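You operate a simulated robot arm through the tools that you are given. There is no shell and no other tool. Be economical: measure what you need, move in short steps, check, and stop when the job is done.

The job below is to be done with a simulated robot arm. You get a single attempt, and the scene is never put back.

TASK
Push the drawer under the pumps shut. Fetch the small paddle and stand it on top of the relief insert with the orange head. Put the filter flask on the top of the salt table. Take the blank cartridge with the black band and leave it on the top of the short bench. Set the trim knob to -10. Press the zero button two times. Push the drawer on the sink side shut. Take the yellow job card on the top of the repair bench and put it away on the yellow bay on the long table. Take the flat blue cap and put it on the yellow bay on the long table. Put the relief insert with the black head on the top of the repair bench away on the top of the insert mat. Any order will do. Set down upright: small paddle, filter flask, relief insert with the black head. The trim knob goes anticlockwise seen from above, to its stop.

Only the result counts: the job must be done as asked and must still hold three seconds after the hand-in. Knocking over, shifting, dropping, spilling or breaking anything else fails it. Lids that push on must go on centred and level and be pressed home; caps that screw on are set level and turned clockwise until they are tight.

THE ROBOT
A 7-joint arm with a two-finger parallel gripper on a trunk, on a base that drives. Base frame: it is fixed to the floor where the robot stands at the start and does not move with it; the origin is under the middle of the robot, x ahead of it, y to its left, z up. Units: m, degrees, N and s.
With the tool pointing down near the work surface it reaches from about 0.28 to 0.72 m from the robot's upright axis, wherever it stands. Its first joint turns from -166.0 to 166.0 degrees. Places, roughly: blank cartridge with the black ban (6x6x16 cm) [0.6, 0.7, 0.9]; drawer on the sink side [-0.1, 1, 0.7]; drawer under the pumps [0.6, 0.1, 0.7]; filter flask (7x13x16 cm) [0.8, 0.5, 0.9]; flat blue cap (6x6x3 cm) [-2.5, 0.7, 0.9]; relief insert with the black head [-2.75, 1, 1]; relief insert with the orange head [-1.5, 1.75, 1]; small paddle (3x2x16 cm) [0.6, 0.2, 0.9]; top of the insert mat [-1.5, 1.7, 0.9]; top of the salt table [0.8, -1.5, 0.8]; top of the short bench [-1.7, 1.6, 0.9]; trim knob [0.2, 0.9, 0.9]; yellow bay on the long table [-4, -0.2, 0.8]; yellow job card [-2.5, 1, 0.75]; zero button [-0.1, 1.1, 0.9]. Payload 3.43 kg.
The TCP is the grasp point between the finger pads, 0.03 m short of the fingertips. In the tool frame z runs along the fingers and y along their closing line. The gripper opens to 0.094 m. The fingers are 0.028 m wide and 0.01 m thick; the gripper's body (0.05 by 0.096 m) begins 0.055 m behind the TCP.
Orientation is that of the tool frame in the base frame, as [roll, pitch, yaw] about the fixed x, y, z axes, in that order (R = Rz(yaw) Ry(pitch) Rx(roll)). With the fingers straight down and closing along the base's y, the tool's x points along the base's -x, its y along +y and its z along -z.

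THE INTERFACE
- The arm moves only by the tool servo_tool. Its argument "increments" is a list of rows, each a list of 7 numbers: the turn, a rotation vector about the tool's x, y, z in units of 8 degrees (1.0 is 8 degrees), then the shift along the tool's x, y, z in units of 30 mm (1.0 is 30 mm), then the gripper command, from -1 (shut) to 1 (fully open), values between in proportion. In form: [[wx, wy, wz, tx, ty, tz, hand], ...]. A call has 1 to 8 rows; each row shifts and turns the commanded pose from where the row before left it, along the tool's axes as they then stand. A call with a number of a shift or a turn outside -1 to 1 is refused whole. Each row takes 0.2 s and may step no farther than 0.05 m and 8.6 degrees from the row before; otherwise, or with a gripper value out of range, the whole call is refused. Where a pose cannot be reached the arm comes as near as it can. A force on the tool above 40 N (or 10 N above the force at the start of the call, whichever is more), or a blocked arm, ends the call early, and 0.2 s more pass. The fingers move at their own pace (about 0.108 m/s each) and stop on an object; they squeeze with about 43 N. The grip force told is the motor's: it shows also when the fingers shut on nothing. Time passes only in rows, and 0.2 s behind the last, so rows that do not move let the fingers close. It gives the time, the measured TCP pose, the force on the tool (base axes), the opening and the grip force at its end, in the units of the frame above (readings bear some noise), with the torque about the TCP (base axes, N m) and any sound that the robot's microphone picked up, and new pictures: "pictures" is both (left out), scene, wrist or none.
- Cameras (640 x 400 px; columns grow to the right, rows downward): "scene" is now at [0.3072, 0.3932, 1.3115]; the picture's right is [-0.00, -0.17, -0.99], its down [-0.80, -0.59, 0.10] and it looks along [-0.59, 0.79, -0.14] (base axes); focal length 214 px, centre (320, 200). "wrist" rides on the gripper at [0.076, 0.014, -0.103] in the tool frame; the picture's right is [-0.18, 0.98, 0.00], its down [-0.75, -0.14, -0.64] and it looks along [-0.63, -0.12, 0.77] (tool axes); focal length 243 px, centre (320, 200). There is no depth. A picture from a camera that has moved, and an enlarged one, comes with that camera's place and axes in the base frame and with its lens. The place of the scene camera against the robot may be out by one fixed shift of up to 0.012 m in any direction.
- lift_body(by): slides the trunk up (or, below 0, down) by that many m; the arm and the scene camera ride with it, the base frame stays. It gives what a move gives, with no picture.
- steer(legs): drives the robot by 1 to 6 legs, each [ahead, left, turn to the left] in m, m and degrees, along the robot's own axes; the way and the turn of a leg run together, so that a leg with both is an arc; at most 1.5 m and 180 degrees a leg. The arm and the cameras ride along, it lands a little off, and it stops where it bumps. It gives what a move gives, and a new picture of the scene camera.
- head_to(pan, tilt): turns the head with the scene camera to pan (to the left, within 80 degrees either way) and tilt (down, from -29 to 69), counted from straight ahead of the robot. It gives what a move gives, and a new picture of the scene camera.
- enlarge(camera, box): a new picture of the part [left, top, right, bottom] of that camera's present view, enlarged. It takes no simulated time.
- close_job(): hands the job in; it is judged then, once.

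Work in short steps. Places have to be worked out from the pictures, the camera data and where the tool is seen: move nearer, look again, correct. Check each grasp and each placing, and mend what went wrong. You have 483 turns and 360 pictures in all, those below and enlarged ones among them. Open the gripper and draw the arm clear of the work before you hand the job in, unless the task says otherwise; then end with one line.

The tools are called after "Request:" as a command line: name --pt "numbers of a row" for each row, then --argument value for the rest, lists and objects as JSON in quotes. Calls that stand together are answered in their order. servo_tool: Moves the arm, as the interface text tells. Its arguments: {"type":"object","properties":{"increments":{"type":"array","items":{"type":"array","items":{"type":"number"}}},"pictures":{"type":"string","enum":["both","scene","wrist","none"]}},"required":["increments"]} The other tools are called the same way: lift_body (by) slides the trunk up or down; steer (legs) drives the base; head_to (pan, tilt) turns the head that bears the scene camera; enlarge (camera, box) takes an enlarged picture of a part of a camera's view; close_job () hands the job in.

At the start:

```text
time: 0.0
position: [0.2563, 0.3064, 1.1907]
orientation: [180.0, -0.1, 180.0]
wrist_force: [0.2, 0.2, -0.5]
moment: [-0.02, 0.0, 0.01]
gripper_width: 0.094
grip_force: 0.0
trunk travel left (down, up): [-0.25, 0.34]
robot x, y, heading: [0.0007, 0.0023, 0.2]
head pan, tilt: [80.2, 36.4]
```

scene: 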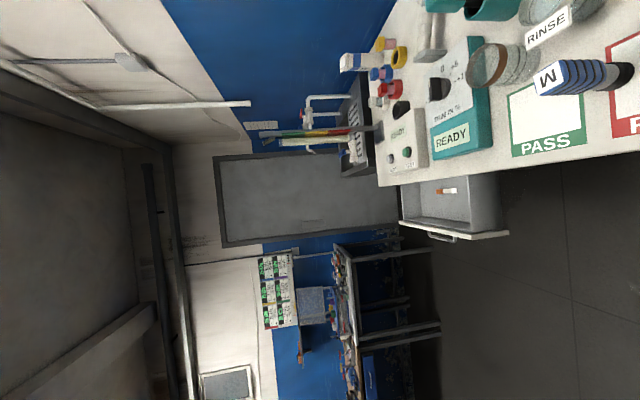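
wrist: 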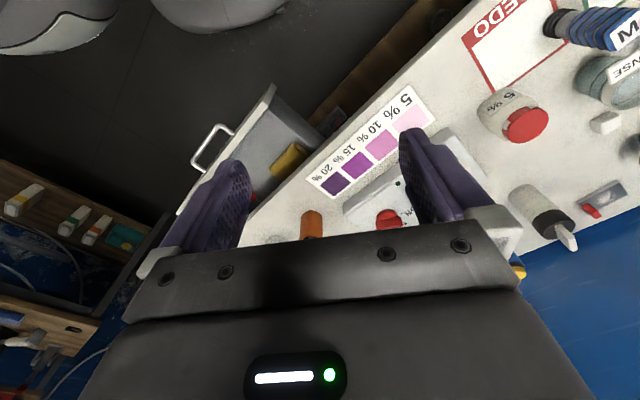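

The view is rolled a quarter turn (picture right = down). I turn the head to look at the bench ahead.

Request:
head_to --pan 40 --tilt 36

Request:
head_to --pan 0 --tilt 36

Request:
head_to --pan -50 --tilt 36

```text
time: 1.1
position: [0.2561, 0.305, 1.1904]
orientation: [180.0, 0.0, -180.0]
wrist_force: [0.0, 0.5, -0.7]
moment: [0.01, -0.02, 0.01]
gripper_width: 0.094
grip_force: 0.1
trunk travel left (down, up): [-0.25, 0.34]
robot x, y, heading: [-0.0016, -0.0015, 0.3]
head pan, tilt: [40.0, 36.0]
camera scene: at [0.3079, 0.3635, 1.2593], right [0.0, -0.77, -0.64], down [-0.81, -0.38, 0.45], along [-0.59, 0.52, -0.62], focal length 214 px, centre (320, 200)
```

scene: 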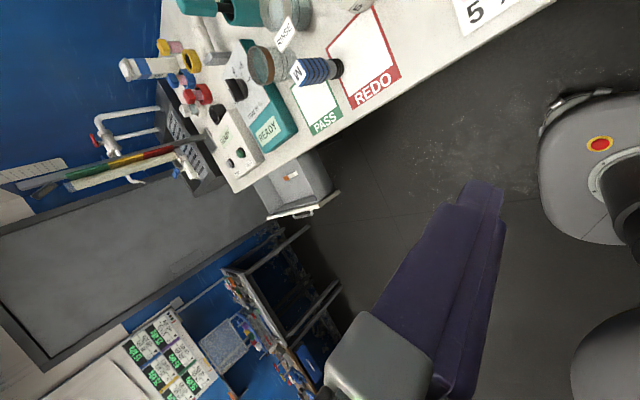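

```text
time: 2.1
position: [0.2551, 0.3059, 1.1902]
orientation: [180.0, -0.1, 180.0]
wrist_force: [-0.7, 0.5, -0.7]
moment: [-0.01, 0.03, 0.0]
gripper_width: 0.094
grip_force: 0.0
trunk travel left (down, up): [-0.25, 0.34]
robot x, y, heading: [-0.0005, 0.0016, -0.0]
head pan, tilt: [0.0, 36.0]
camera scene: at [0.3079, 0.3073, 1.2388], right [0.0, -1.0, 0.0], down [-0.81, 0.0, 0.59], along [-0.59, 0.0, -0.81], focal length 214 px, centre (320, 200)
```

scene: 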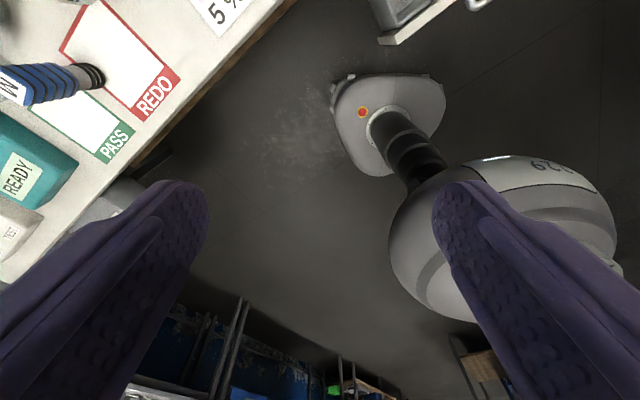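

```text
time: 3.3
position: [0.2572, 0.3055, 1.1903]
orientation: [-180.0, 0.0, -180.0]
wrist_force: [0.1, 0.2, 0.4]
moment: [-0.03, 0.0, 0.02]
gripper_width: 0.0941
grip_force: 0.0
trunk travel left (down, up): [-0.25, 0.34]
robot x, y, heading: [0.0005, 0.0016, -0.2]
head pan, tilt: [-50.0, 36.0]
camera scene: at [0.3079, 0.2402, 1.27], right [0.0, -0.64, 0.77], down [-0.81, 0.45, 0.38], along [-0.59, -0.62, -0.52], focal length 214 px, centre (320, 200)
```

scene: 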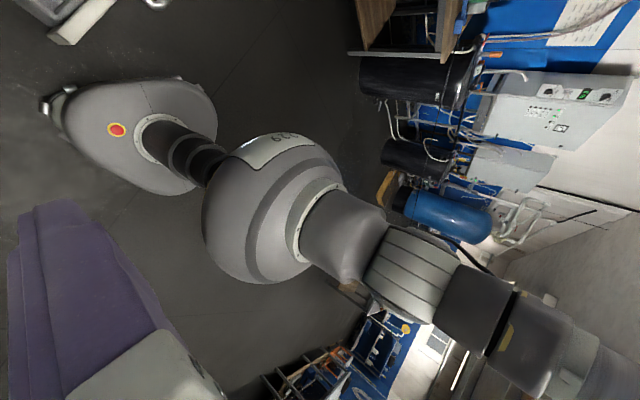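

The scene camera sits right beside the gripper. I check whether it rides with the hand by a small upward move.

Request:
servo_tool --pt "0 0 0 0 0 -1 1" --pt "0 0 0 0 0 -1 1" --pictures "both"

Request:
head_to --pan 20 --tilt -29

```text
time: 3.9
position: [0.2569, 0.3059, 1.2506]
orientation: [-180.0, 0.0, -180.0]
wrist_force: [0.3, 1.0, -0.6]
moment: [0.01, 0.01, 0.0]
gripper_width: 0.0937
grip_force: 0.1
trunk travel left (down, up): [-0.25, 0.34]
robot x, y, heading: [0.0008, -0.0021, -0.1]
head pan, tilt: [-50.0, 36.0]
camera scene: at [0.3078, 0.2401, 1.3304], right [0.0, -0.64, 0.77], down [-0.81, 0.45, 0.38], along [-0.59, -0.62, -0.52], focal length 214 px, centre (320, 200)
camera wrist: at [0.1794, 0.32, 1.3531], right [0.18, 0.98, 0.0], down [0.75, -0.14, 0.64], along [0.63, -0.12, -0.77], focal length 243 px, centre (320, 200)
```

scene: 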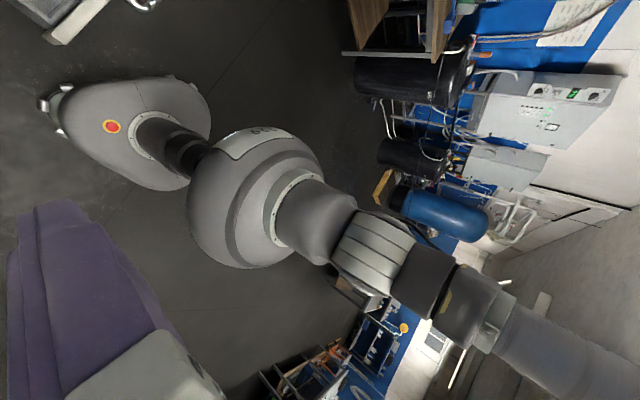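
wrist: 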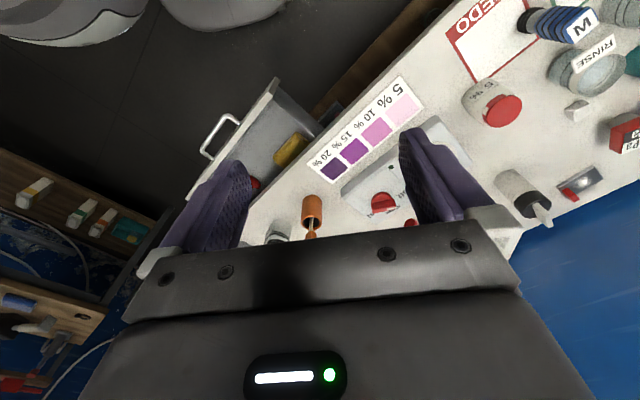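

```text
time: 5.3
position: [0.2569, 0.3063, 1.2492]
orientation: [180.0, -0.1, 180.0]
wrist_force: [-0.3, -0.5, -1.0]
moment: [0.0, 0.02, -0.03]
gripper_width: 0.094
grip_force: 0.0
trunk travel left (down, up): [-0.25, 0.34]
robot x, y, heading: [-0.0047, -0.0023, -0.1]
head pan, tilt: [20.0, -28.6]
camera scene: at [0.4058, 0.3302, 1.3229], right [0.0, -0.94, -0.34], down [-0.88, 0.16, -0.45], along [0.48, 0.3, -0.83], focal length 214 px, centre (320, 200)
```

scene: 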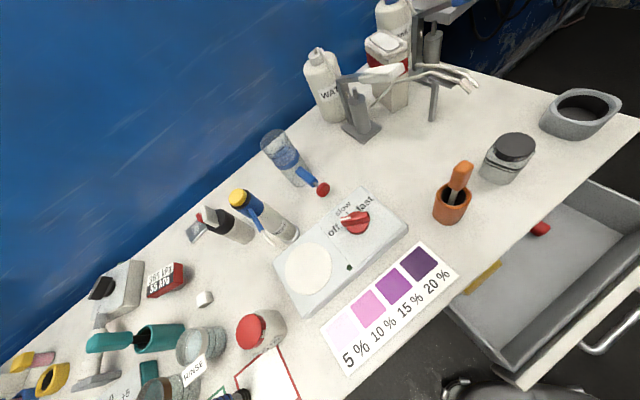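

Both cameras ride with the hand. The bench lies ahead-left; I enlarge the key parts.

Request:
enlarge --camera "scene" --box '[400, 80, 640, 230]'

Request:
enlarge --camera "scene" --box '[160, 110, 400, 260]'

Request:
enlarge --camera "scene" --box '[0, 220, 300, 400]'

```text
2.67 times, centred on (520, 155) of scene
camera zoom: at [0.4058, 0.3302, 1.3229], right [0.0, -0.94, -0.34], down [-0.88, 0.16, -0.45], along [0.48, 0.3, -0.83], focal length 572 px, centre (-213, 320)
```

zoom: 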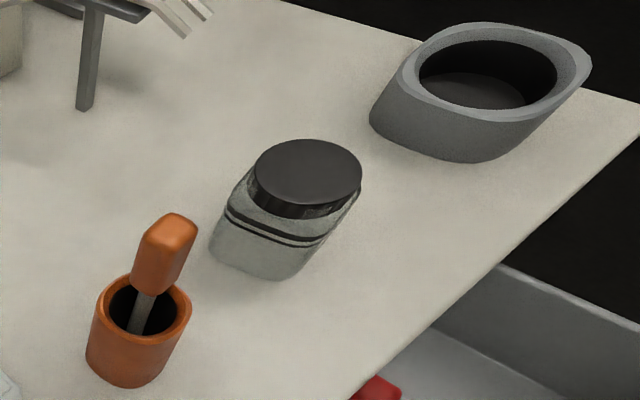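

```text
2.67 times, centred on (280, 185) of scene
camera zoom: at [0.4058, 0.3302, 1.3229], right [0.0, -0.94, -0.34], down [-0.88, 0.16, -0.45], along [0.48, 0.3, -0.83], focal length 572 px, centre (427, 240)
```

zoom: 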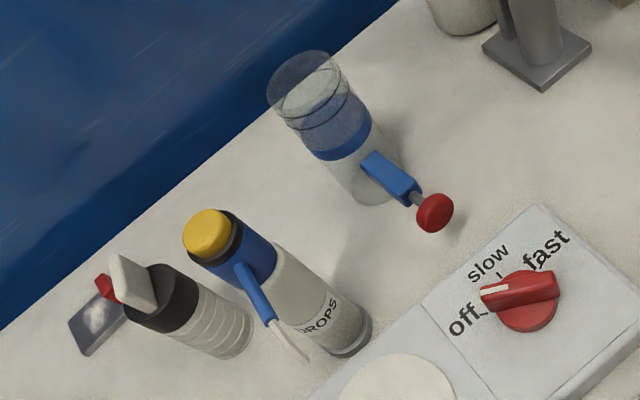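

```text
2.13 times, centred on (150, 310) of scene
camera zoom: at [0.4058, 0.3302, 1.3229], right [0.0, -0.94, -0.34], down [-0.88, 0.16, -0.45], along [0.48, 0.3, -0.83], focal length 458 px, centre (683, -35)
```

zoom: 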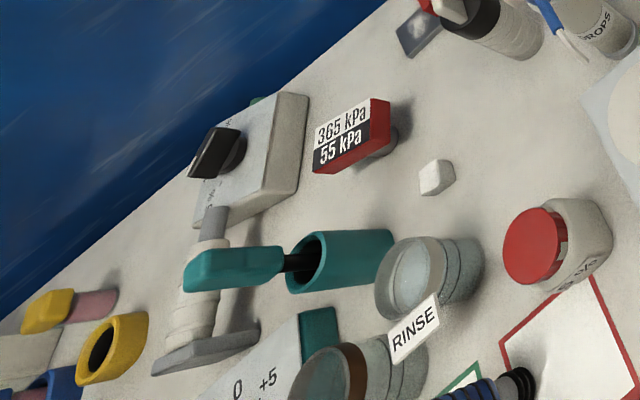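

I look more at the drawer under the pumps and the right end of the bench.

Request:
head_to --pan -10 --tilt -10

Request:
head_to --pan 60 --tilt -10

```text
time: 6.3
position: [0.2566, 0.306, 1.2505]
orientation: [-180.0, -0.2, 180.0]
wrist_force: [-0.5, -0.2, 1.0]
moment: [0.0, 0.06, 0.02]
gripper_width: 0.094
grip_force: 0.1
trunk travel left (down, up): [-0.25, 0.34]
robot x, y, heading: [-0.001, 0.0019, -0.2]
head pan, tilt: [-10.0, -10.0]
camera scene: at [0.3811, 0.2928, 1.3029], right [0.0, -0.98, 0.17], down [-0.98, -0.03, -0.17], along [0.17, -0.17, -0.97], focal length 214 px, centre (320, 200)
```

scene: 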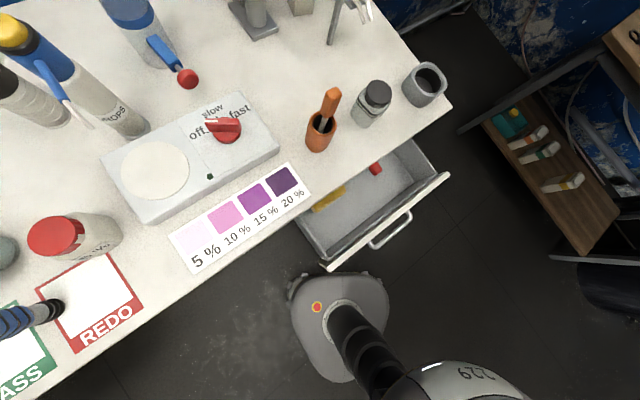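

```text
time: 7.7
position: [0.2566, 0.3061, 1.2495]
orientation: [180.0, -0.1, 180.0]
wrist_force: [0.3, 0.0, 1.0]
moment: [-0.01, -0.03, -0.05]
gripper_width: 0.0939
grip_force: 0.0
trunk travel left (down, up): [-0.25, 0.34]
robot x, y, heading: [-0.0046, -0.0001, -0.1]
head pan, tilt: [60.0, -10.0]
camera scene: at [0.381, 0.3803, 1.3437], right [0.0, -0.5, -0.87], down [-0.98, 0.15, -0.09], along [0.17, 0.85, -0.49], focal length 214 px, centre (320, 200)
```

scene: 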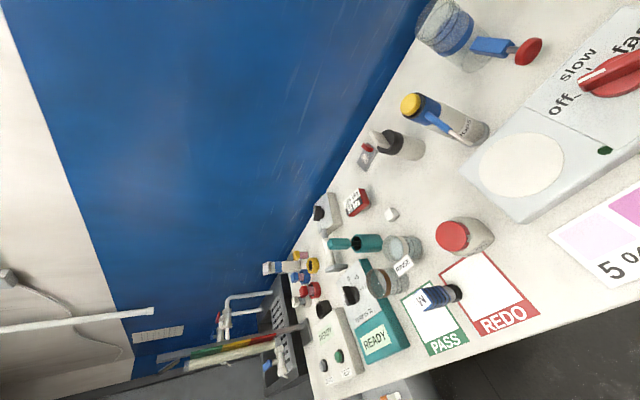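

The bench front runs along about (-0.56, 0.83); the pumps drawer front sits about 0.15 m out, right before the robot. I back the robot up a little and look.

Request:
steer --legs '[[-0.1, -0.12, 0]]'

Request:
servo_tool --pt "0 0 -0.85 0 0 0 -1" --pt "0 0 -0.85 0 0 0 -1" --pt "0 0 -0.85 0 0 0 -1" --pt "0 0 -0.85 0 0 0 -1" --pt "0 0 -0.85 0 0 0 -1" --pictures "none"

Request:
head_to --pan -10 --tilt -10

Request:
head_to --pan -60 --tilt -10

```text
time: 9.1
position: [0.155, 0.1845, 1.251]
orientation: [179.9, 0.0, -179.9]
wrist_force: [0.0, 0.0, -0.1]
moment: [0.02, -0.04, -0.02]
gripper_width: 0.0941
grip_force: 0.1
trunk travel left (down, up): [-0.25, 0.34]
robot x, y, heading: [-0.1014, -0.1204, 0.3]
head pan, tilt: [60.0, -10.0]
camera scene: at [0.2797, 0.2583, 1.3446], right [0.0, -0.5, -0.87], down [-0.98, 0.15, -0.09], along [0.17, 0.85, -0.49], focal length 214 px, centre (320, 200)
```

scene: 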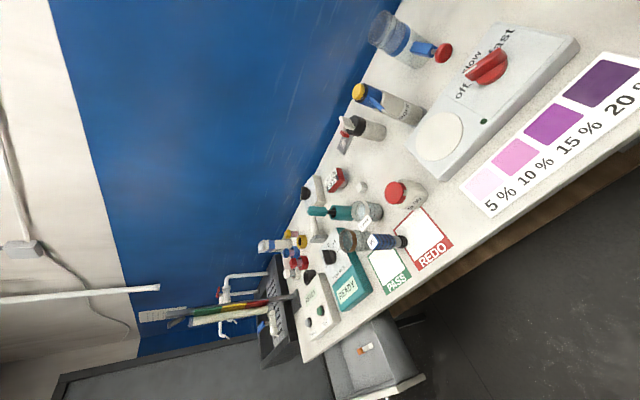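

```text
time: 10.3
position: [0.1561, 0.1846, 1.2501]
orientation: [-179.9, 0.1, -145.9]
wrist_force: [-0.1, 0.0, 0.7]
moment: [-0.02, 0.01, 0.03]
gripper_width: 0.0002
grip_force: 33.2
trunk travel left (down, up): [-0.25, 0.34]
robot x, y, heading: [-0.1009, -0.1216, -0.2]
head pan, tilt: [60.0, -10.0]
```

```text
time: 11.7
position: [0.1547, 0.1836, 1.2502]
orientation: [179.9, 0.0, -146.1]
wrist_force: [0.6, -0.4, 0.6]
moment: [-0.02, -0.04, -0.01]
gripper_width: 0.0
grip_force: 32.8
trunk travel left (down, up): [-0.25, 0.34]
robot x, y, heading: [-0.0985, -0.123, 0.1]
head pan, tilt: [-10.0, -10.0]
camera scene: at [0.2671, 0.2438, 1.3032], right [0.55, -0.82, 0.17], down [-0.8, -0.57, -0.17], along [0.24, -0.04, -0.97], focal length 214 px, centre (320, 200)
```

scene: 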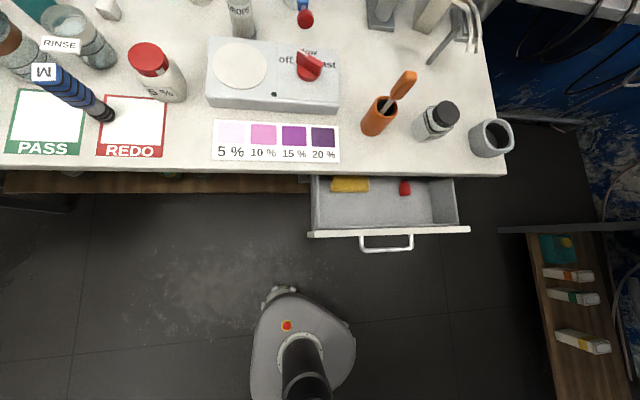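

```text
time: 12.9
position: [0.1543, 0.1859, 1.2502]
orientation: [-179.9, 0.0, -146.0]
wrist_force: [0.3, 1.0, -0.2]
moment: [-0.01, -0.01, -0.01]
gripper_width: 0.0001
grip_force: 33.3
trunk travel left (down, up): [-0.25, 0.34]
robot x, y, heading: [-0.0991, -0.1193, 0.1]
head pan, tilt: [-60.0, -10.0]
camera scene: at [0.2997, 0.1954, 1.344], right [0.28, -0.42, 0.87], down [-0.73, -0.67, -0.09], along [0.62, -0.61, -0.49], focal length 214 px, centre (320, 200)
```

scene: 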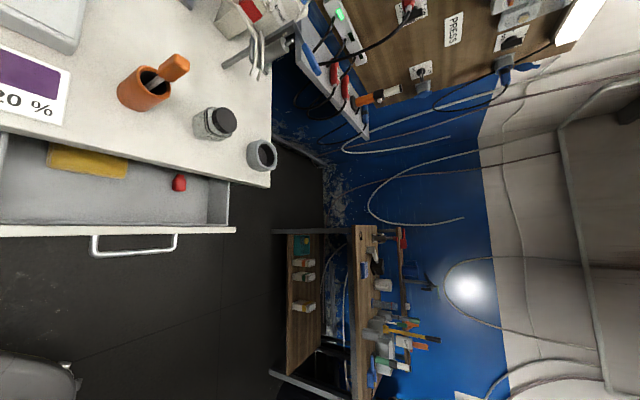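

Everything lines up with a bench heading of 34°. I tilt the closed hand 45° towards the bench, slide it in front of the drawer panel left of the handle, and lower the trunk.

Request:
servo_tool --pt "0 -0.81 0 0 -0.94 0 -1" --pt "0 -0.81 0 0 -0.94 0 -1" --pt "0 -0.81 0 0 -0.94 0 -1" --pt "0 -0.81 0 0 -0.94 0 -1" --pt "0 -0.81 0 0 -0.94 0 -1" --pt "0 -0.81 0 0 -0.94 0 -1" --pt "0 -0.81 0 0 -0.94 0 -1" --pictures "none"

Request:
lift_body --by -0.25

Request:
head_to --pan 0 --tilt 20

```text
time: 14.5
position: [0.2675, 0.0211, 1.2501]
orientation: [180.0, 45.4, -146.1]
wrist_force: [0.2, -0.8, 0.1]
moment: [-0.01, -0.02, 0.04]
gripper_width: 0.0
grip_force: 33.1
trunk travel left (down, up): [-0.25, 0.34]
robot x, y, heading: [-0.0996, -0.1234, -0.0]
head pan, tilt: [-60.0, -10.0]
```

```text
time: 17.1
position: [0.2667, 0.0214, 1.0015]
orientation: [-180.0, 45.4, -146.1]
wrist_force: [1.3, -0.5, -0.4]
moment: [0.0, -0.01, 0.0]
gripper_width: 0.0
grip_force: 32.7
trunk travel left (down, up): [0.0, 0.59]
robot x, y, heading: [-0.0999, -0.1205, 0.3]
head pan, tilt: [-60.0, -10.0]
```

```text
time: 18.4
position: [0.2674, 0.0226, 1.0006]
orientation: [180.0, 45.2, -146.0]
wrist_force: [-0.2, 0.3, 0.4]
moment: [0.0, -0.01, -0.05]
gripper_width: 0.0002
grip_force: 32.1
trunk travel left (down, up): [0.0, 0.59]
robot x, y, heading: [-0.0996, -0.1189, -0.2]
head pan, tilt: [0.0, 20.0]
camera scene: at [0.2906, 0.0395, 1.0883], right [0.56, -0.83, 0.0], down [-0.75, -0.51, -0.43], along [0.35, 0.24, -0.9], focal length 214 px, centre (320, 200)
```

scene: 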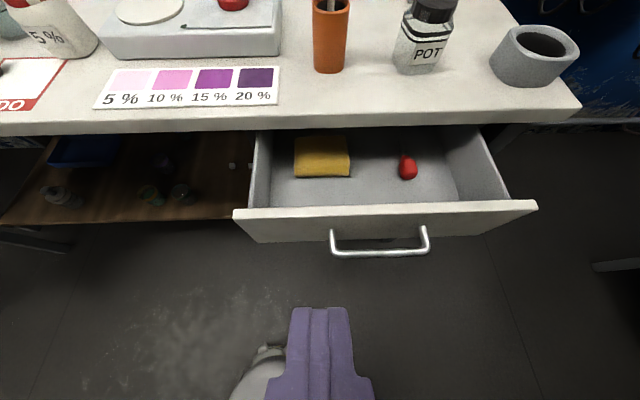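

The panel is visible with its handle right of the finger line. I move down and a bit left, then look again.

Request:
servo_tool --pt "0 0 0 0.9 0.25 0.9 -1" --pt "0 0 0 0.9 0.25 0.9 -1" --pt "0 0 0 0.9 0.25 0.9 -1" --pt "0 0 0 0.9 0.25 0.9 -1" --pictures "scene"

```text
time: 19.4
position: [0.3025, 0.0668, 0.8686]
orientation: [-179.9, 45.3, -145.9]
wrist_force: [0.2, 0.6, 0.1]
moment: [0.01, -0.01, -0.01]
gripper_width: 0.0
grip_force: 33.3
out of reach, approached as far as the arm can: row 1, 2, 3, 4
trunk travel left (down, up): [0.0, 0.59]
robot x, y, heading: [-0.1008, -0.1253, -0.1]
head pan, tilt: [0.0, 20.0]
camera scene: at [0.3249, 0.0835, 0.9549], right [0.56, -0.83, 0.0], down [-0.75, -0.51, -0.43], along [0.35, 0.24, -0.9], focal length 214 px, centre (320, 200)
```

scene: 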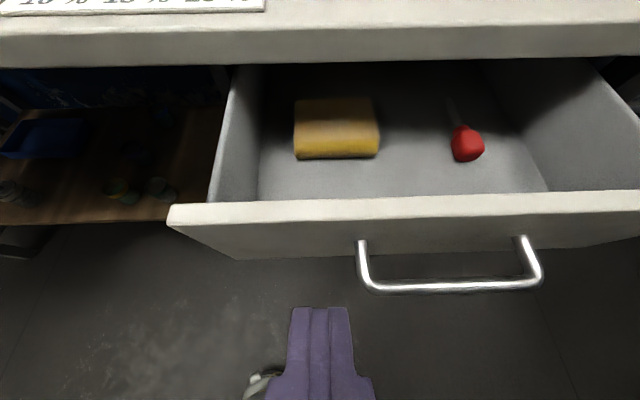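

The arm is at its inner reach limit. The panel spans z ≈ 0.68–0.82, so I back the robot up 0.16 m along the normal, then go down.

Request:
steer --legs '[[-0.14, -0.095, 0]]'

Request:
servo_tool --pt "0 0 0 0.9 0 0.9 -1" --pt "0 0 0 0.9 0 0.9 -1" --pt "0 0 0 0.6 0 0.6 -1" --pictures "scene"

```text
time: 20.8
position: [0.1601, -0.032, 0.8681]
orientation: [179.9, 45.2, -146.2]
wrist_force: [0.2, 0.1, -0.2]
moment: [0.0, 0.01, 0.01]
gripper_width: 0.0
grip_force: 33.4
trunk travel left (down, up): [0.0, 0.59]
robot x, y, heading: [-0.2424, -0.2153, 0.0]
head pan, tilt: [0.0, 20.0]
camera scene: at [0.1839, -0.0145, 0.9552], right [0.56, -0.83, 0.0], down [-0.75, -0.5, -0.43], along [0.35, 0.24, -0.91], focal length 214 px, centre (320, 200)
```

scene: 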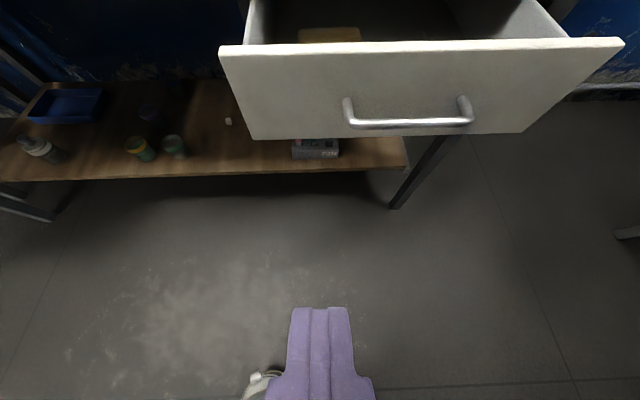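

```text
time: 21.6
position: [0.1597, -0.0323, 0.7655]
orientation: [179.9, 45.2, -146.2]
wrist_force: [0.0, 0.2, -0.3]
moment: [0.03, 0.01, -0.02]
gripper_width: 0.0
grip_force: 32.4
trunk travel left (down, up): [0.0, 0.59]
robot x, y, heading: [-0.2446, -0.2212, -0.4]
head pan, tilt: [0.0, 20.0]
camera scene: at [0.1832, -0.0145, 0.8528], right [0.56, -0.83, 0.0], down [-0.75, -0.5, -0.43], along [0.35, 0.24, -0.9], focal length 214 px, centre (320, 200)
```

scene: 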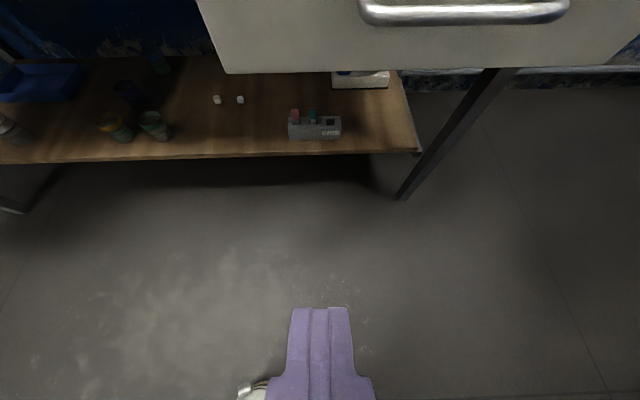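

Fingertips are at z ≈ 0.745, mid-panel, left of the handle. I advance along the bench normal.

Request:
servo_tool --pt "0 0 0 -0.85 0 0.85 -1" --pt "0 0 0 -0.85 0 0.85 -1" --pt "0 0 0 -0.85 0 0.85 -1" --pt "0 0 0 -0.85 0 0.85 -1" --pt "0 0 0 -0.85 0 0.85 -1" --pt "0 0 0 -0.85 0 0.85 -1" --pictures "scene"

Request:
servo_tool --pt "0 0 0 -0.5 0 0.5 -1" --pt "0 0 0 -0.5 0 0.5 -1" --pt "0 0 0 -0.5 0 0.5 -1" --pt "0 0 0 -0.5 0 0.5 -1" --pt "0 0 0 -0.5 0 0.5 -1" --pictures "scene"

```text
time: 23.0
position: [0.3391, 0.0889, 0.7663]
orientation: [180.0, 45.1, -146.2]
wrist_force: [0.2, -0.1, 0.3]
moment: [0.02, 0.03, 0.01]
gripper_width: 0.0001
grip_force: 32.6
trunk travel left (down, up): [0.0, 0.59]
robot x, y, heading: [-0.2397, -0.2199, -0.2]
head pan, tilt: [0.0, 20.0]
camera scene: at [0.3621, 0.1073, 0.8535], right [0.56, -0.83, 0.0], down [-0.75, -0.5, -0.42], along [0.35, 0.24, -0.91], focal length 214 px, centre (320, 200)
```

scene: 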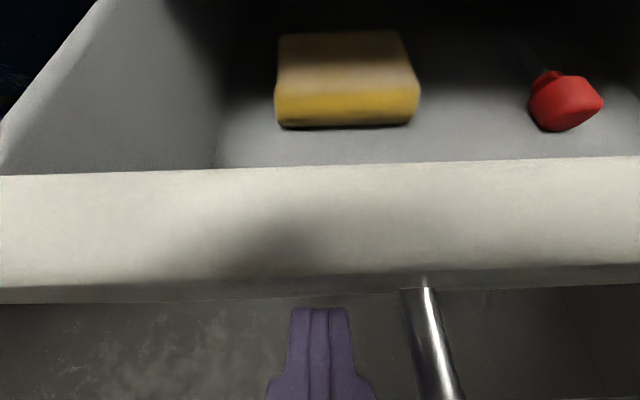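

```text
time: 24.1
position: [0.3911, 0.1016, 0.7782]
orientation: [179.2, 44.8, -145.6]
wrist_force: [-3.5, 1.5, -1.1]
moment: [-0.03, 0.1, 0.08]
gripper_width: 0.0001
grip_force: 32.5
out of reach, approached as far as the arm can: row 2, 3, 4, 5
trunk travel left (down, up): [0.0, 0.59]
robot x, y, heading: [-0.24, -0.2143, -0.1]
head pan, tilt: [0.0, 20.0]
stopped in row 5: the force on the tool passed its limit at 45 N (the readings are from after the stop); the commanded pose is now the measured one
camera scene: at [0.4131, 0.1196, 0.8649], right [0.57, -0.82, -0.01], down [-0.75, -0.52, -0.42], along [0.34, 0.25, -0.91], focal length 214 px, centre (320, 200)
```

scene: 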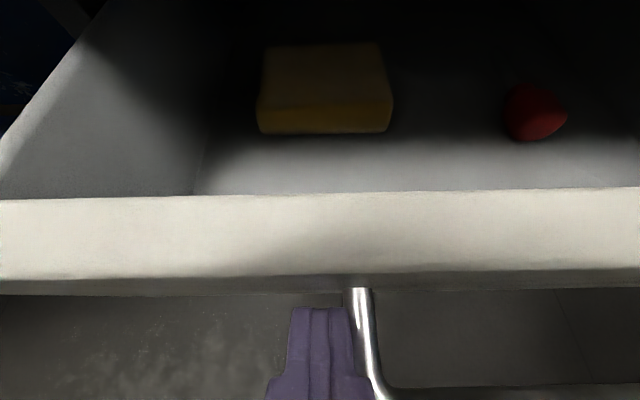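

The arm hit its outer reach. I retract 0.15 m, drive the robot forward 0.13 m along the normal, then push with the arm.

Request:
servo_tool --pt "0 0 0 0.85 0.3 -0.85 -1" --pt "0 0 0 0.85 0.3 -0.85 -1" --pt "0 0 0 0.85 0.3 -0.85 -1" --pt "0 0 0 0.85 0.3 -0.85 -1" --pictures "none"

Request:
steer --legs '[[0.09, 0.061, 0]]'

```text
time: 25.1
position: [0.2509, 0.0479, 0.7784]
orientation: [179.4, 44.7, -145.7]
wrist_force: [1.0, -0.2, -0.4]
moment: [-0.01, 0.0, 0.04]
gripper_width: 0.0
grip_force: 33.0
trunk travel left (down, up): [0.0, 0.59]
robot x, y, heading: [-0.2408, -0.2193, 0.0]
head pan, tilt: [0.0, 20.0]
```

```text
time: 26.3
position: [0.3423, 0.1086, 0.7785]
orientation: [179.3, 44.8, -145.7]
wrist_force: [-0.5, 0.2, 1.1]
moment: [-0.03, 0.01, 0.01]
gripper_width: 0.0
grip_force: 33.2
trunk travel left (down, up): [0.0, 0.59]
robot x, y, heading: [-0.1554, -0.156, 0.0]
head pan, tilt: [0.0, 20.0]
camera scene: at [0.3647, 0.1255, 0.8658], right [0.57, -0.82, -0.01], down [-0.75, -0.51, -0.42], along [0.34, 0.25, -0.91], focal length 214 px, centre (320, 200)
```

scene: 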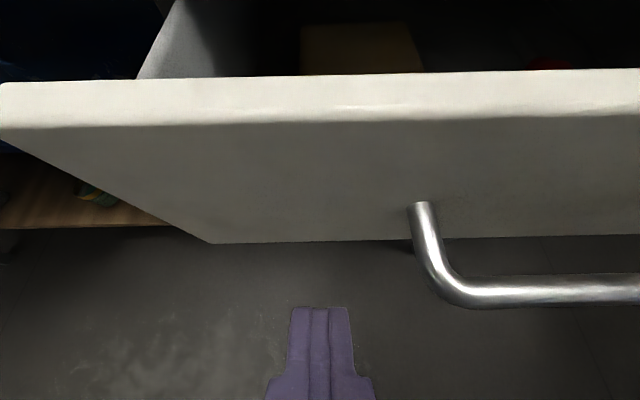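

The drawer moved about 5 cm. I drive 4 cm nearer and push with the arm.

Request:
steer --legs '[[0.05, 0.033, 0]]'

Request:
servo_tool --pt "0 0 0 -0.5 0 0.5 -1" --pt "0 0 0 -0.5 0 0.5 -1" --pt "0 0 0 -0.5 0 0.5 -1" --pt "0 0 0 -0.5 0 0.5 -1" --pt "0 0 0 -0.5 0 0.5 -1" --pictures "scene"

```text
time: 27.3
position: [0.391, 0.1412, 0.7786]
orientation: [179.3, 44.8, -145.6]
wrist_force: [0.2, -0.5, 0.3]
moment: [-0.02, 0.03, 0.0]
gripper_width: 0.0
grip_force: 32.8
trunk travel left (down, up): [0.0, 0.59]
robot x, y, heading: [-0.1051, -0.125, 0.1]
head pan, tilt: [0.0, 20.0]
camera scene: at [0.4142, 0.1587, 0.8658], right [0.57, -0.82, -0.01], down [-0.75, -0.52, -0.42], along [0.34, 0.25, -0.91], focal length 214 px, centre (320, 200)
```

scene: 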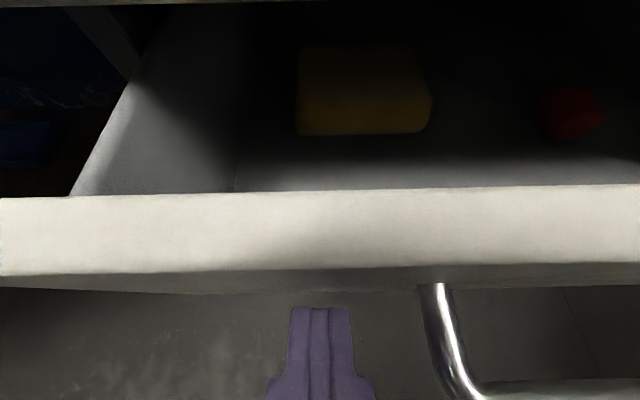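

```text
time: 28.4
position: [0.4608, 0.1915, 0.7817]
orientation: [179.3, 44.9, -145.7]
wrist_force: [-19.3, -14.9, 16.5]
moment: [1.02, -1.04, 0.05]
gripper_width: 0.0003
grip_force: 33.3
trunk travel left (down, up): [0.0, 0.59]
robot x, y, heading: [-0.102, -0.1258, -0.1]
head pan, tilt: [0.0, 20.0]
stopped in row 5: the force on the tool passed its limit at 123 N (the readings are from after the stop); the commanded pose is now the measured one
camera scene: at [0.4849, 0.2082, 0.8677], right [0.57, -0.82, -0.01], down [-0.75, -0.52, -0.41], along [0.34, 0.24, -0.91], focal length 214 px, centre (320, 200)
```

scene: 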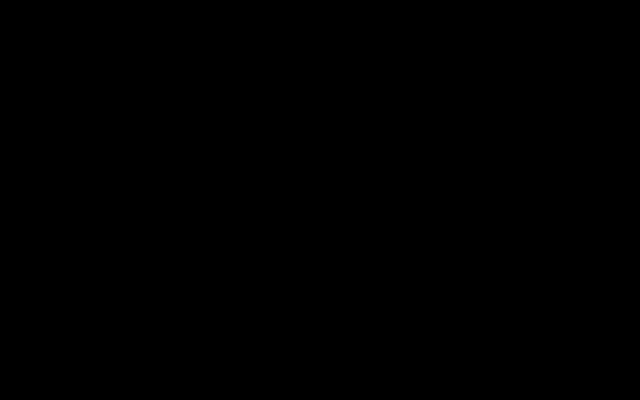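

The camera ended up against the bench slab. I back off and look.

Request:
servo_tool --pt "0 0 0 0.85 0 -0.85 -1" --pt "0 0 0 0.85 0 -0.85 -1" --pt "0 0 0 0.85 0 -0.85 -1" --pt "0 0 0 0 0 -1 -1" --pictures "both"

```text
time: 29.4
position: [0.3587, 0.1198, 0.8012]
orientation: [179.2, 44.6, -145.8]
wrist_force: [1.1, 0.7, 0.5]
moment: [0.02, 0.03, 0.01]
gripper_width: 0.0001
grip_force: 32.8
trunk travel left (down, up): [0.0, 0.59]
robot x, y, heading: [-0.1048, -0.1215, 0.1]
head pan, tilt: [0.0, 20.0]
camera scene: at [0.3823, 0.1366, 0.888], right [0.57, -0.82, -0.01], down [-0.75, -0.51, -0.42], along [0.34, 0.25, -0.91], focal length 214 px, centre (320, 200)
camera wrist: at [0.2461, 0.0587, 0.8207], right [-0.45, 0.88, 0.14], down [0.16, -0.08, 0.98], along [0.88, 0.47, -0.1], focal length 243 px, centre (320, 200)
```

scene: 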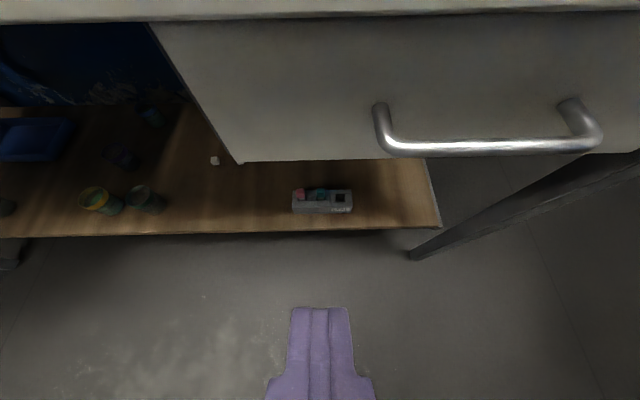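
wrist: 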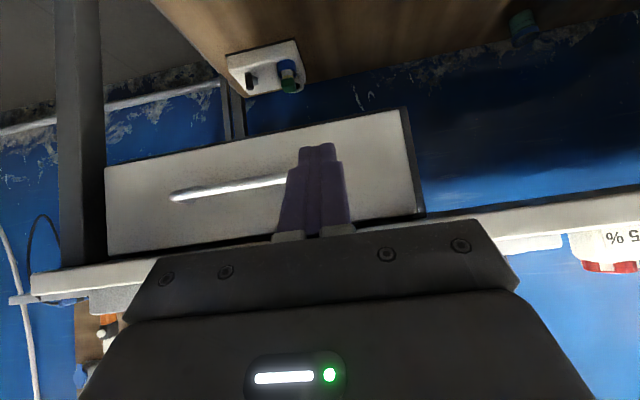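

The drawer looks nearly shut, but the hand body may have hit the slab first. I tilt the hand flatter (to ~73°), and press again lower.

Request:
servo_tool --pt "0 -0.88 0 0.5 0 0.3 -1" --pt "0 -0.88 0 0.5 0 0.3 -1" --pt "0 -0.88 0 0.5 0 0.3 -1" --pt "0 -0.88 0 0.3 0 0 -1" --pictures "scene"

```text
time: 30.4
position: [0.3485, 0.1121, 0.7419]
orientation: [178.0, 72.8, -147.0]
wrist_force: [0.0, -1.8, 0.5]
moment: [0.01, -0.02, 0.04]
gripper_width: 0.0001
grip_force: 33.2
trunk travel left (down, up): [0.0, 0.59]
robot x, y, heading: [-0.1012, -0.1241, 0.3]
head pan, tilt: [0.0, 20.0]
camera scene: at [0.3387, 0.1058, 0.8322], right [0.57, -0.82, -0.01], down [-0.5, -0.34, -0.8], along [0.65, 0.46, -0.6], focal length 214 px, centre (320, 200)
```

scene: 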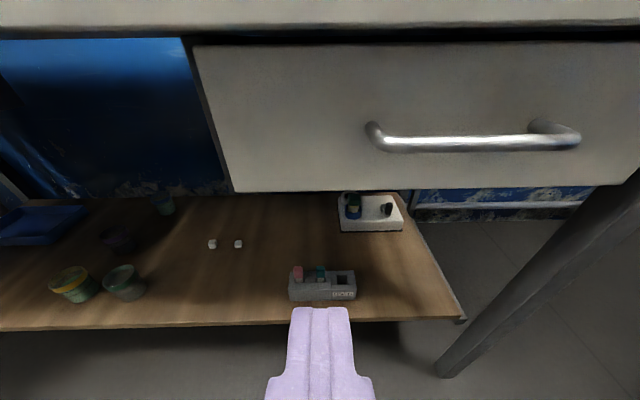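

The panel looks flush or slightly recessed. I press with the flatter hand to confirm.

Request:
servo_tool --pt "0 0 0 -0.24 0 0.8 -1" --pt "0 0 0 -0.24 0 0.8 -1" --pt "0 0 0 -0.24 0 0.8 -1" --pt "0 0 0 -0.24 0 0.8 -1" --pt "0 0 0 -0.24 0 0.8 -1" --pt "0 0 0 -0.24 0 0.8 -1" --pt "0 0 0 -0.24 0 0.8 -1" --pictures "scene"

```text
time: 31.9
position: [0.464, 0.1872, 0.7454]
orientation: [177.3, 72.1, -147.2]
wrist_force: [-20.0, -16.1, 11.4]
moment: [0.43, -0.29, -0.03]
gripper_width: 0.0
grip_force: 32.9
out of reach, approached as far as the arm can: row 6, 7
trunk travel left (down, up): [0.0, 0.59]
robot x, y, heading: [-0.1068, -0.1294, 0.0]
head pan, tilt: [0.0, 20.0]
stopped in row 7: the force on the tool passed its limit at 64 N (the readings are from after the stop); the commanded pose is now the measured one
camera scene: at [0.4541, 0.1802, 0.8368], right [0.58, -0.82, -0.01], down [-0.51, -0.35, -0.79], along [0.64, 0.46, -0.61], focal length 214 px, centre (320, 200)
```

scene: 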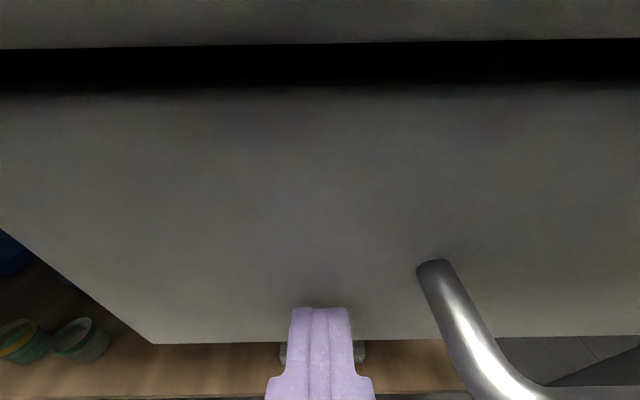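

The panel resists firmly at n ≈ 0.52, so the drawer is shut. I retract and look from the level.

Request:
servo_tool --pt "0 0 0 0.24 0 -0.9 -1" --pt "0 0 0 0.24 0 -0.9 -1" --pt "0 0 0 0.24 0 -0.9 -1" --pt "0 0 0 0.24 0 -0.9 -1" --pictures "none"

Request:
head_to --pan 0 --tilt 0

Request:
head_to --pan 60 --tilt 5

```text
time: 32.9
position: [0.3761, 0.1239, 0.7509]
orientation: [177.5, 72.0, -147.1]
wrist_force: [0.0, 0.7, -0.2]
moment: [0.02, 0.0, 0.0]
gripper_width: 0.0
grip_force: 33.2
trunk travel left (down, up): [0.0, 0.59]
robot x, y, heading: [-0.1046, -0.1254, -0.0]
head pan, tilt: [0.0, 20.0]
```

```text
time: 33.7
position: [0.3761, 0.1231, 0.751]
orientation: [177.5, 72.0, -147.0]
wrist_force: [0.7, 0.0, -0.2]
moment: [0.01, -0.01, 0.02]
gripper_width: 0.0
grip_force: 33.0
trunk travel left (down, up): [0.0, 0.59]
robot x, y, heading: [-0.1048, -0.1223, -0.0]
head pan, tilt: [0.0, 0.0]
camera scene: at [0.3725, 0.1218, 0.8735], right [0.58, -0.82, -0.01], down [-0.26, -0.17, -0.95], along [0.77, 0.55, -0.31], focal length 214 px, centre (320, 200)
```

scene: 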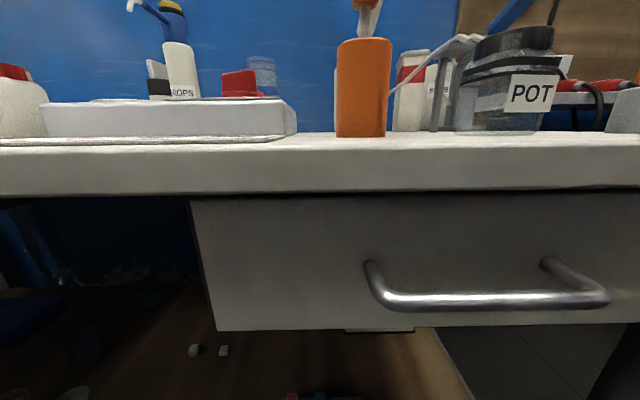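

```text
time: 35.0
position: [0.3755, 0.1237, 0.751]
orientation: [177.4, 72.0, -147.1]
wrist_force: [0.0, -0.5, -0.3]
moment: [0.02, 0.02, 0.02]
gripper_width: 0.0002
grip_force: 33.2
trunk travel left (down, up): [0.0, 0.59]
robot x, y, heading: [-0.1025, -0.1274, -0.0]
head pan, tilt: [60.0, 5.0]
camera scene: at [0.2905, 0.161, 0.8807], right [0.96, 0.07, -0.27], down [-0.25, -0.25, -0.93], along [-0.14, 0.96, -0.23], focal length 214 px, centre (320, 200)
```

scene: 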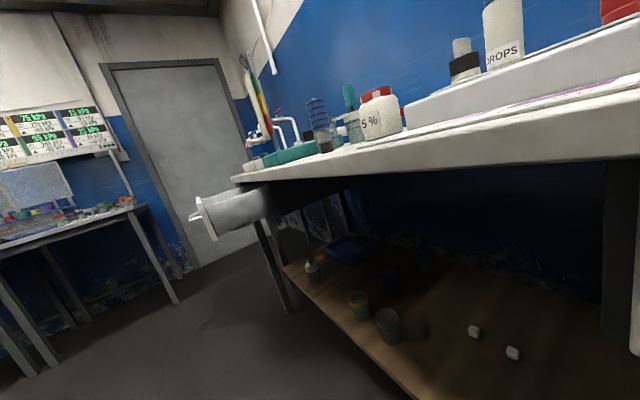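

Pumps drawer is shut. I back off 0.15 m and drive along the bench towards the sink-side drawer.

Request:
steer --legs '[[-0.125, -0.084, 0], [-0.42, 0.622, 0]]'

Request:
head_to --pan 20 --tilt 10

```text
time: 40.0
position: [-0.1761, 0.662, 0.7493]
orientation: [177.4, 72.0, -146.9]
wrist_force: [-0.4, 0.1, -0.2]
moment: [-0.01, -0.02, 0.0]
gripper_width: 0.0
grip_force: 32.9
trunk travel left (down, up): [0.0, 0.59]
robot x, y, heading: [-0.6536, 0.4124, 0.0]
head pan, tilt: [60.0, 5.0]
camera scene: at [-0.2607, 0.6985, 0.8807], right [0.96, 0.07, -0.27], down [-0.25, -0.25, -0.93], along [-0.14, 0.96, -0.23], focal length 214 px, centre (320, 200)
```

scene: 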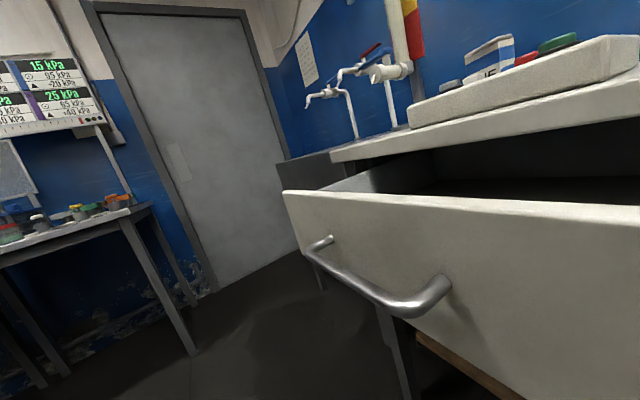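

```text
time: 41.1
position: [-0.1749, 0.6619, 0.7512]
orientation: [177.6, 72.0, -146.9]
wrist_force: [0.6, -1.4, 0.3]
moment: [-0.04, -0.02, -0.02]
gripper_width: 0.0
grip_force: 33.1
trunk travel left (down, up): [0.0, 0.59]
robot x, y, heading: [-0.6532, 0.4113, 0.4]
head pan, tilt: [20.0, 10.0]
camera scene: at [-0.2032, 0.6813, 0.8596], right [0.81, -0.57, -0.12], down [-0.35, -0.31, -0.89], along [0.47, 0.76, -0.45], focal length 214 px, centre (320, 200)
```

scene: 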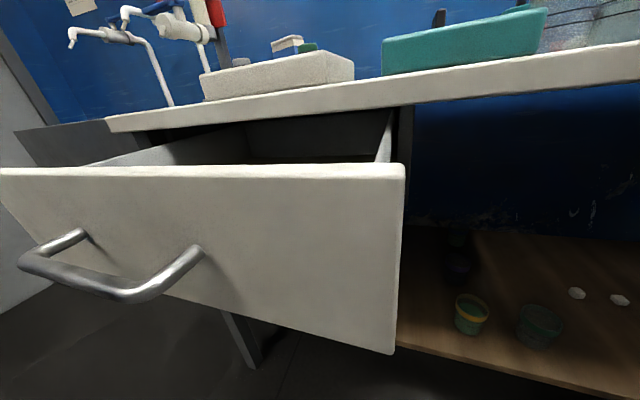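

Sink drawer panel front is at n ≈ 0.31, from s ≈ 0.68, handle from s ≈ 0.83. I shift left 0.10 and push with the arm.

Request:
servo_tool --pt "0 0 0 0 0.85 0 -1" --pt "0 0 0 0 0.85 0 -1" --pt "0 0 0 0 0.85 0 -1" --pt "0 0 0 0 0.7 0 -1" --pictures "scene"

Request:
servo_tool --pt "0 0 0 -0.24 0 0.8 -1" --pt "0 0 0 -0.24 0 0.8 -1" --pt "0 0 0 -0.24 0 0.8 -1" --pt "0 0 0 -0.24 0 0.8 -1" --pt "0 0 0 -0.24 0 0.8 -1" --pictures "scene"

```text
time: 42.1
position: [-0.2229, 0.7195, 0.7677]
orientation: [177.5, 72.0, -146.7]
wrist_force: [-0.9, 0.1, 0.3]
moment: [0.01, 0.01, 0.0]
gripper_width: 0.0001
grip_force: 32.5
out of reach, approached as far as the arm can: row 3, 4
trunk travel left (down, up): [0.0, 0.59]
robot x, y, heading: [-0.6526, 0.4122, -0.1]
head pan, tilt: [20.0, 10.0]
camera scene: at [-0.2513, 0.7379, 0.8777], right [0.81, -0.57, -0.12], down [-0.35, -0.31, -0.89], along [0.47, 0.76, -0.45], focal length 214 px, centre (320, 200)
```

scene: 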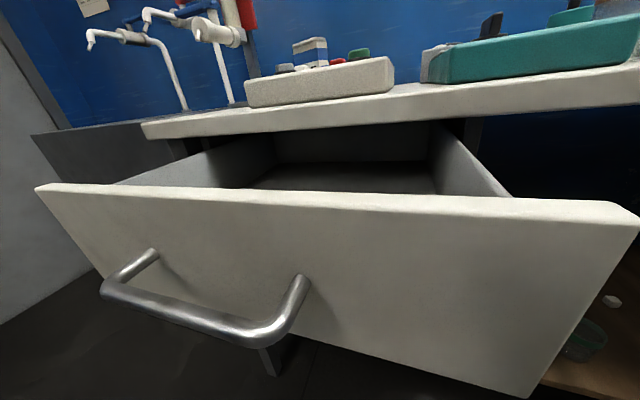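

```text
time: 43.3
position: [-0.1157, 0.7525, 0.7873]
orientation: [177.5, 72.1, -147.0]
wrist_force: [0.2, 0.1, 0.0]
moment: [-0.04, 0.02, 0.0]
gripper_width: 0.0001
grip_force: 32.6
out of reach, approached as far as the arm can: row 1, 2, 3, 4, 5
trunk travel left (down, up): [0.0, 0.59]
robot x, y, heading: [-0.6551, 0.4129, 0.0]
head pan, tilt: [20.0, 10.0]
camera scene: at [-0.1426, 0.7726, 0.8957], right [0.81, -0.58, -0.12], down [-0.35, -0.31, -0.89], along [0.47, 0.76, -0.45], focal length 214 px, centre (320, 200)
```

scene: 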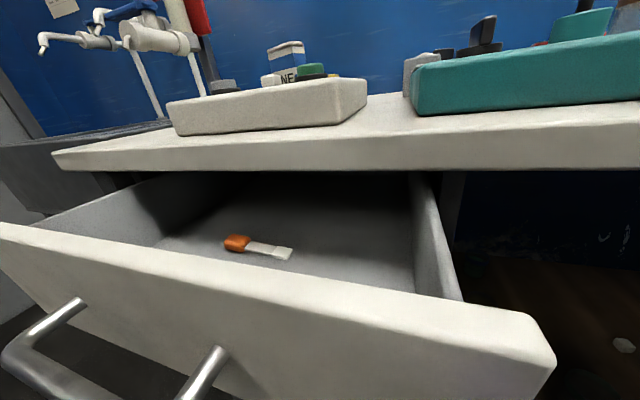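

The flat hand is near the edge of the arm's workspace here. I retract and go back to ~50° tilt, sliding left.

Request:
servo_tool --pt "0 0 0 0.24 0.3 -0.9 -1" --pt "0 0 0 0.24 0.3 -0.9 -1" --pt "0 0 0 0.24 0.3 -0.9 -1" --pt "0 0.9 0 0 0.3 0 -1" --pt "0 0.9 0 0 0.3 0 -1" --pt "0 0.9 0 0 0.3 0 -1" --pictures "scene"

```text
time: 44.7
position: [-0.2135, 0.7483, 0.7923]
orientation: [178.8, 50.3, -145.4]
wrist_force: [-0.1, -0.7, -0.4]
moment: [0.02, -0.03, 0.01]
gripper_width: 0.0
grip_force: 32.8
trunk travel left (down, up): [0.0, 0.59]
robot x, y, heading: [-0.6542, 0.4126, 0.2]
head pan, tilt: [20.0, 10.0]
camera scene: at [-0.2101, 0.7902, 0.898], right [0.76, -0.61, -0.23], down [-0.59, -0.48, -0.65], along [0.29, 0.63, -0.72], focal length 214 px, centre (320, 200)
```

scene: 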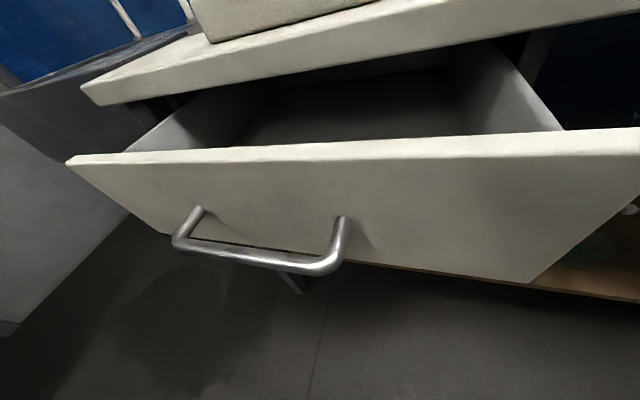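

In reach now at s ≈ 0.74. I lower 3 cm and push along the normal.

Request:
servo_tool --pt "0 0 0 0.77 0 0.64 -1" --pt "0 0 0 -0.64 0 0.77 -1" --pt "0 0 0 -0.64 0 0.77 -1" --pt "0 0 0 -0.64 0 0.77 -1" --pt "0 0 0 -0.64 0 0.77 -1" --pt "0 0 0 -0.64 0 0.77 -1" --pictures "scene"

```text
time: 46.1
position: [-0.0911, 0.7587, 0.7907]
orientation: [178.8, 50.4, -145.4]
wrist_force: [-0.2, -0.5, 0.9]
moment: [0.01, 0.0, 0.01]
gripper_width: 0.0
grip_force: 32.7
out of reach, approached as far as the arm can: row 1, 2, 3, 4, 5, 6
trunk travel left (down, up): [0.0, 0.59]
robot x, y, heading: [-0.6564, 0.4104, 0.3]
head pan, tilt: [20.0, 10.0]
camera scene: at [-0.0875, 0.8012, 0.8958], right [0.76, -0.61, -0.23], down [-0.58, -0.48, -0.66], along [0.29, 0.63, -0.72], focal length 214 px, centre (320, 200)
```

scene: 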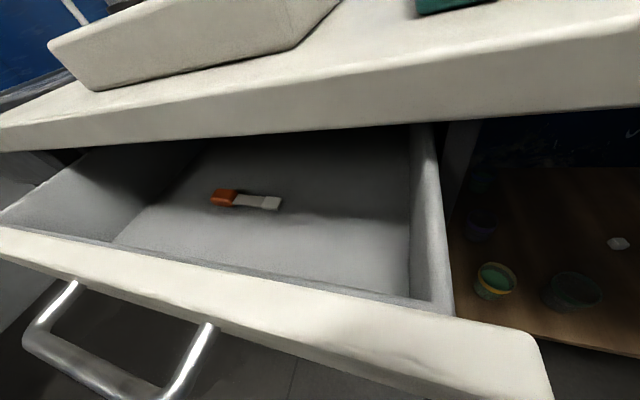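

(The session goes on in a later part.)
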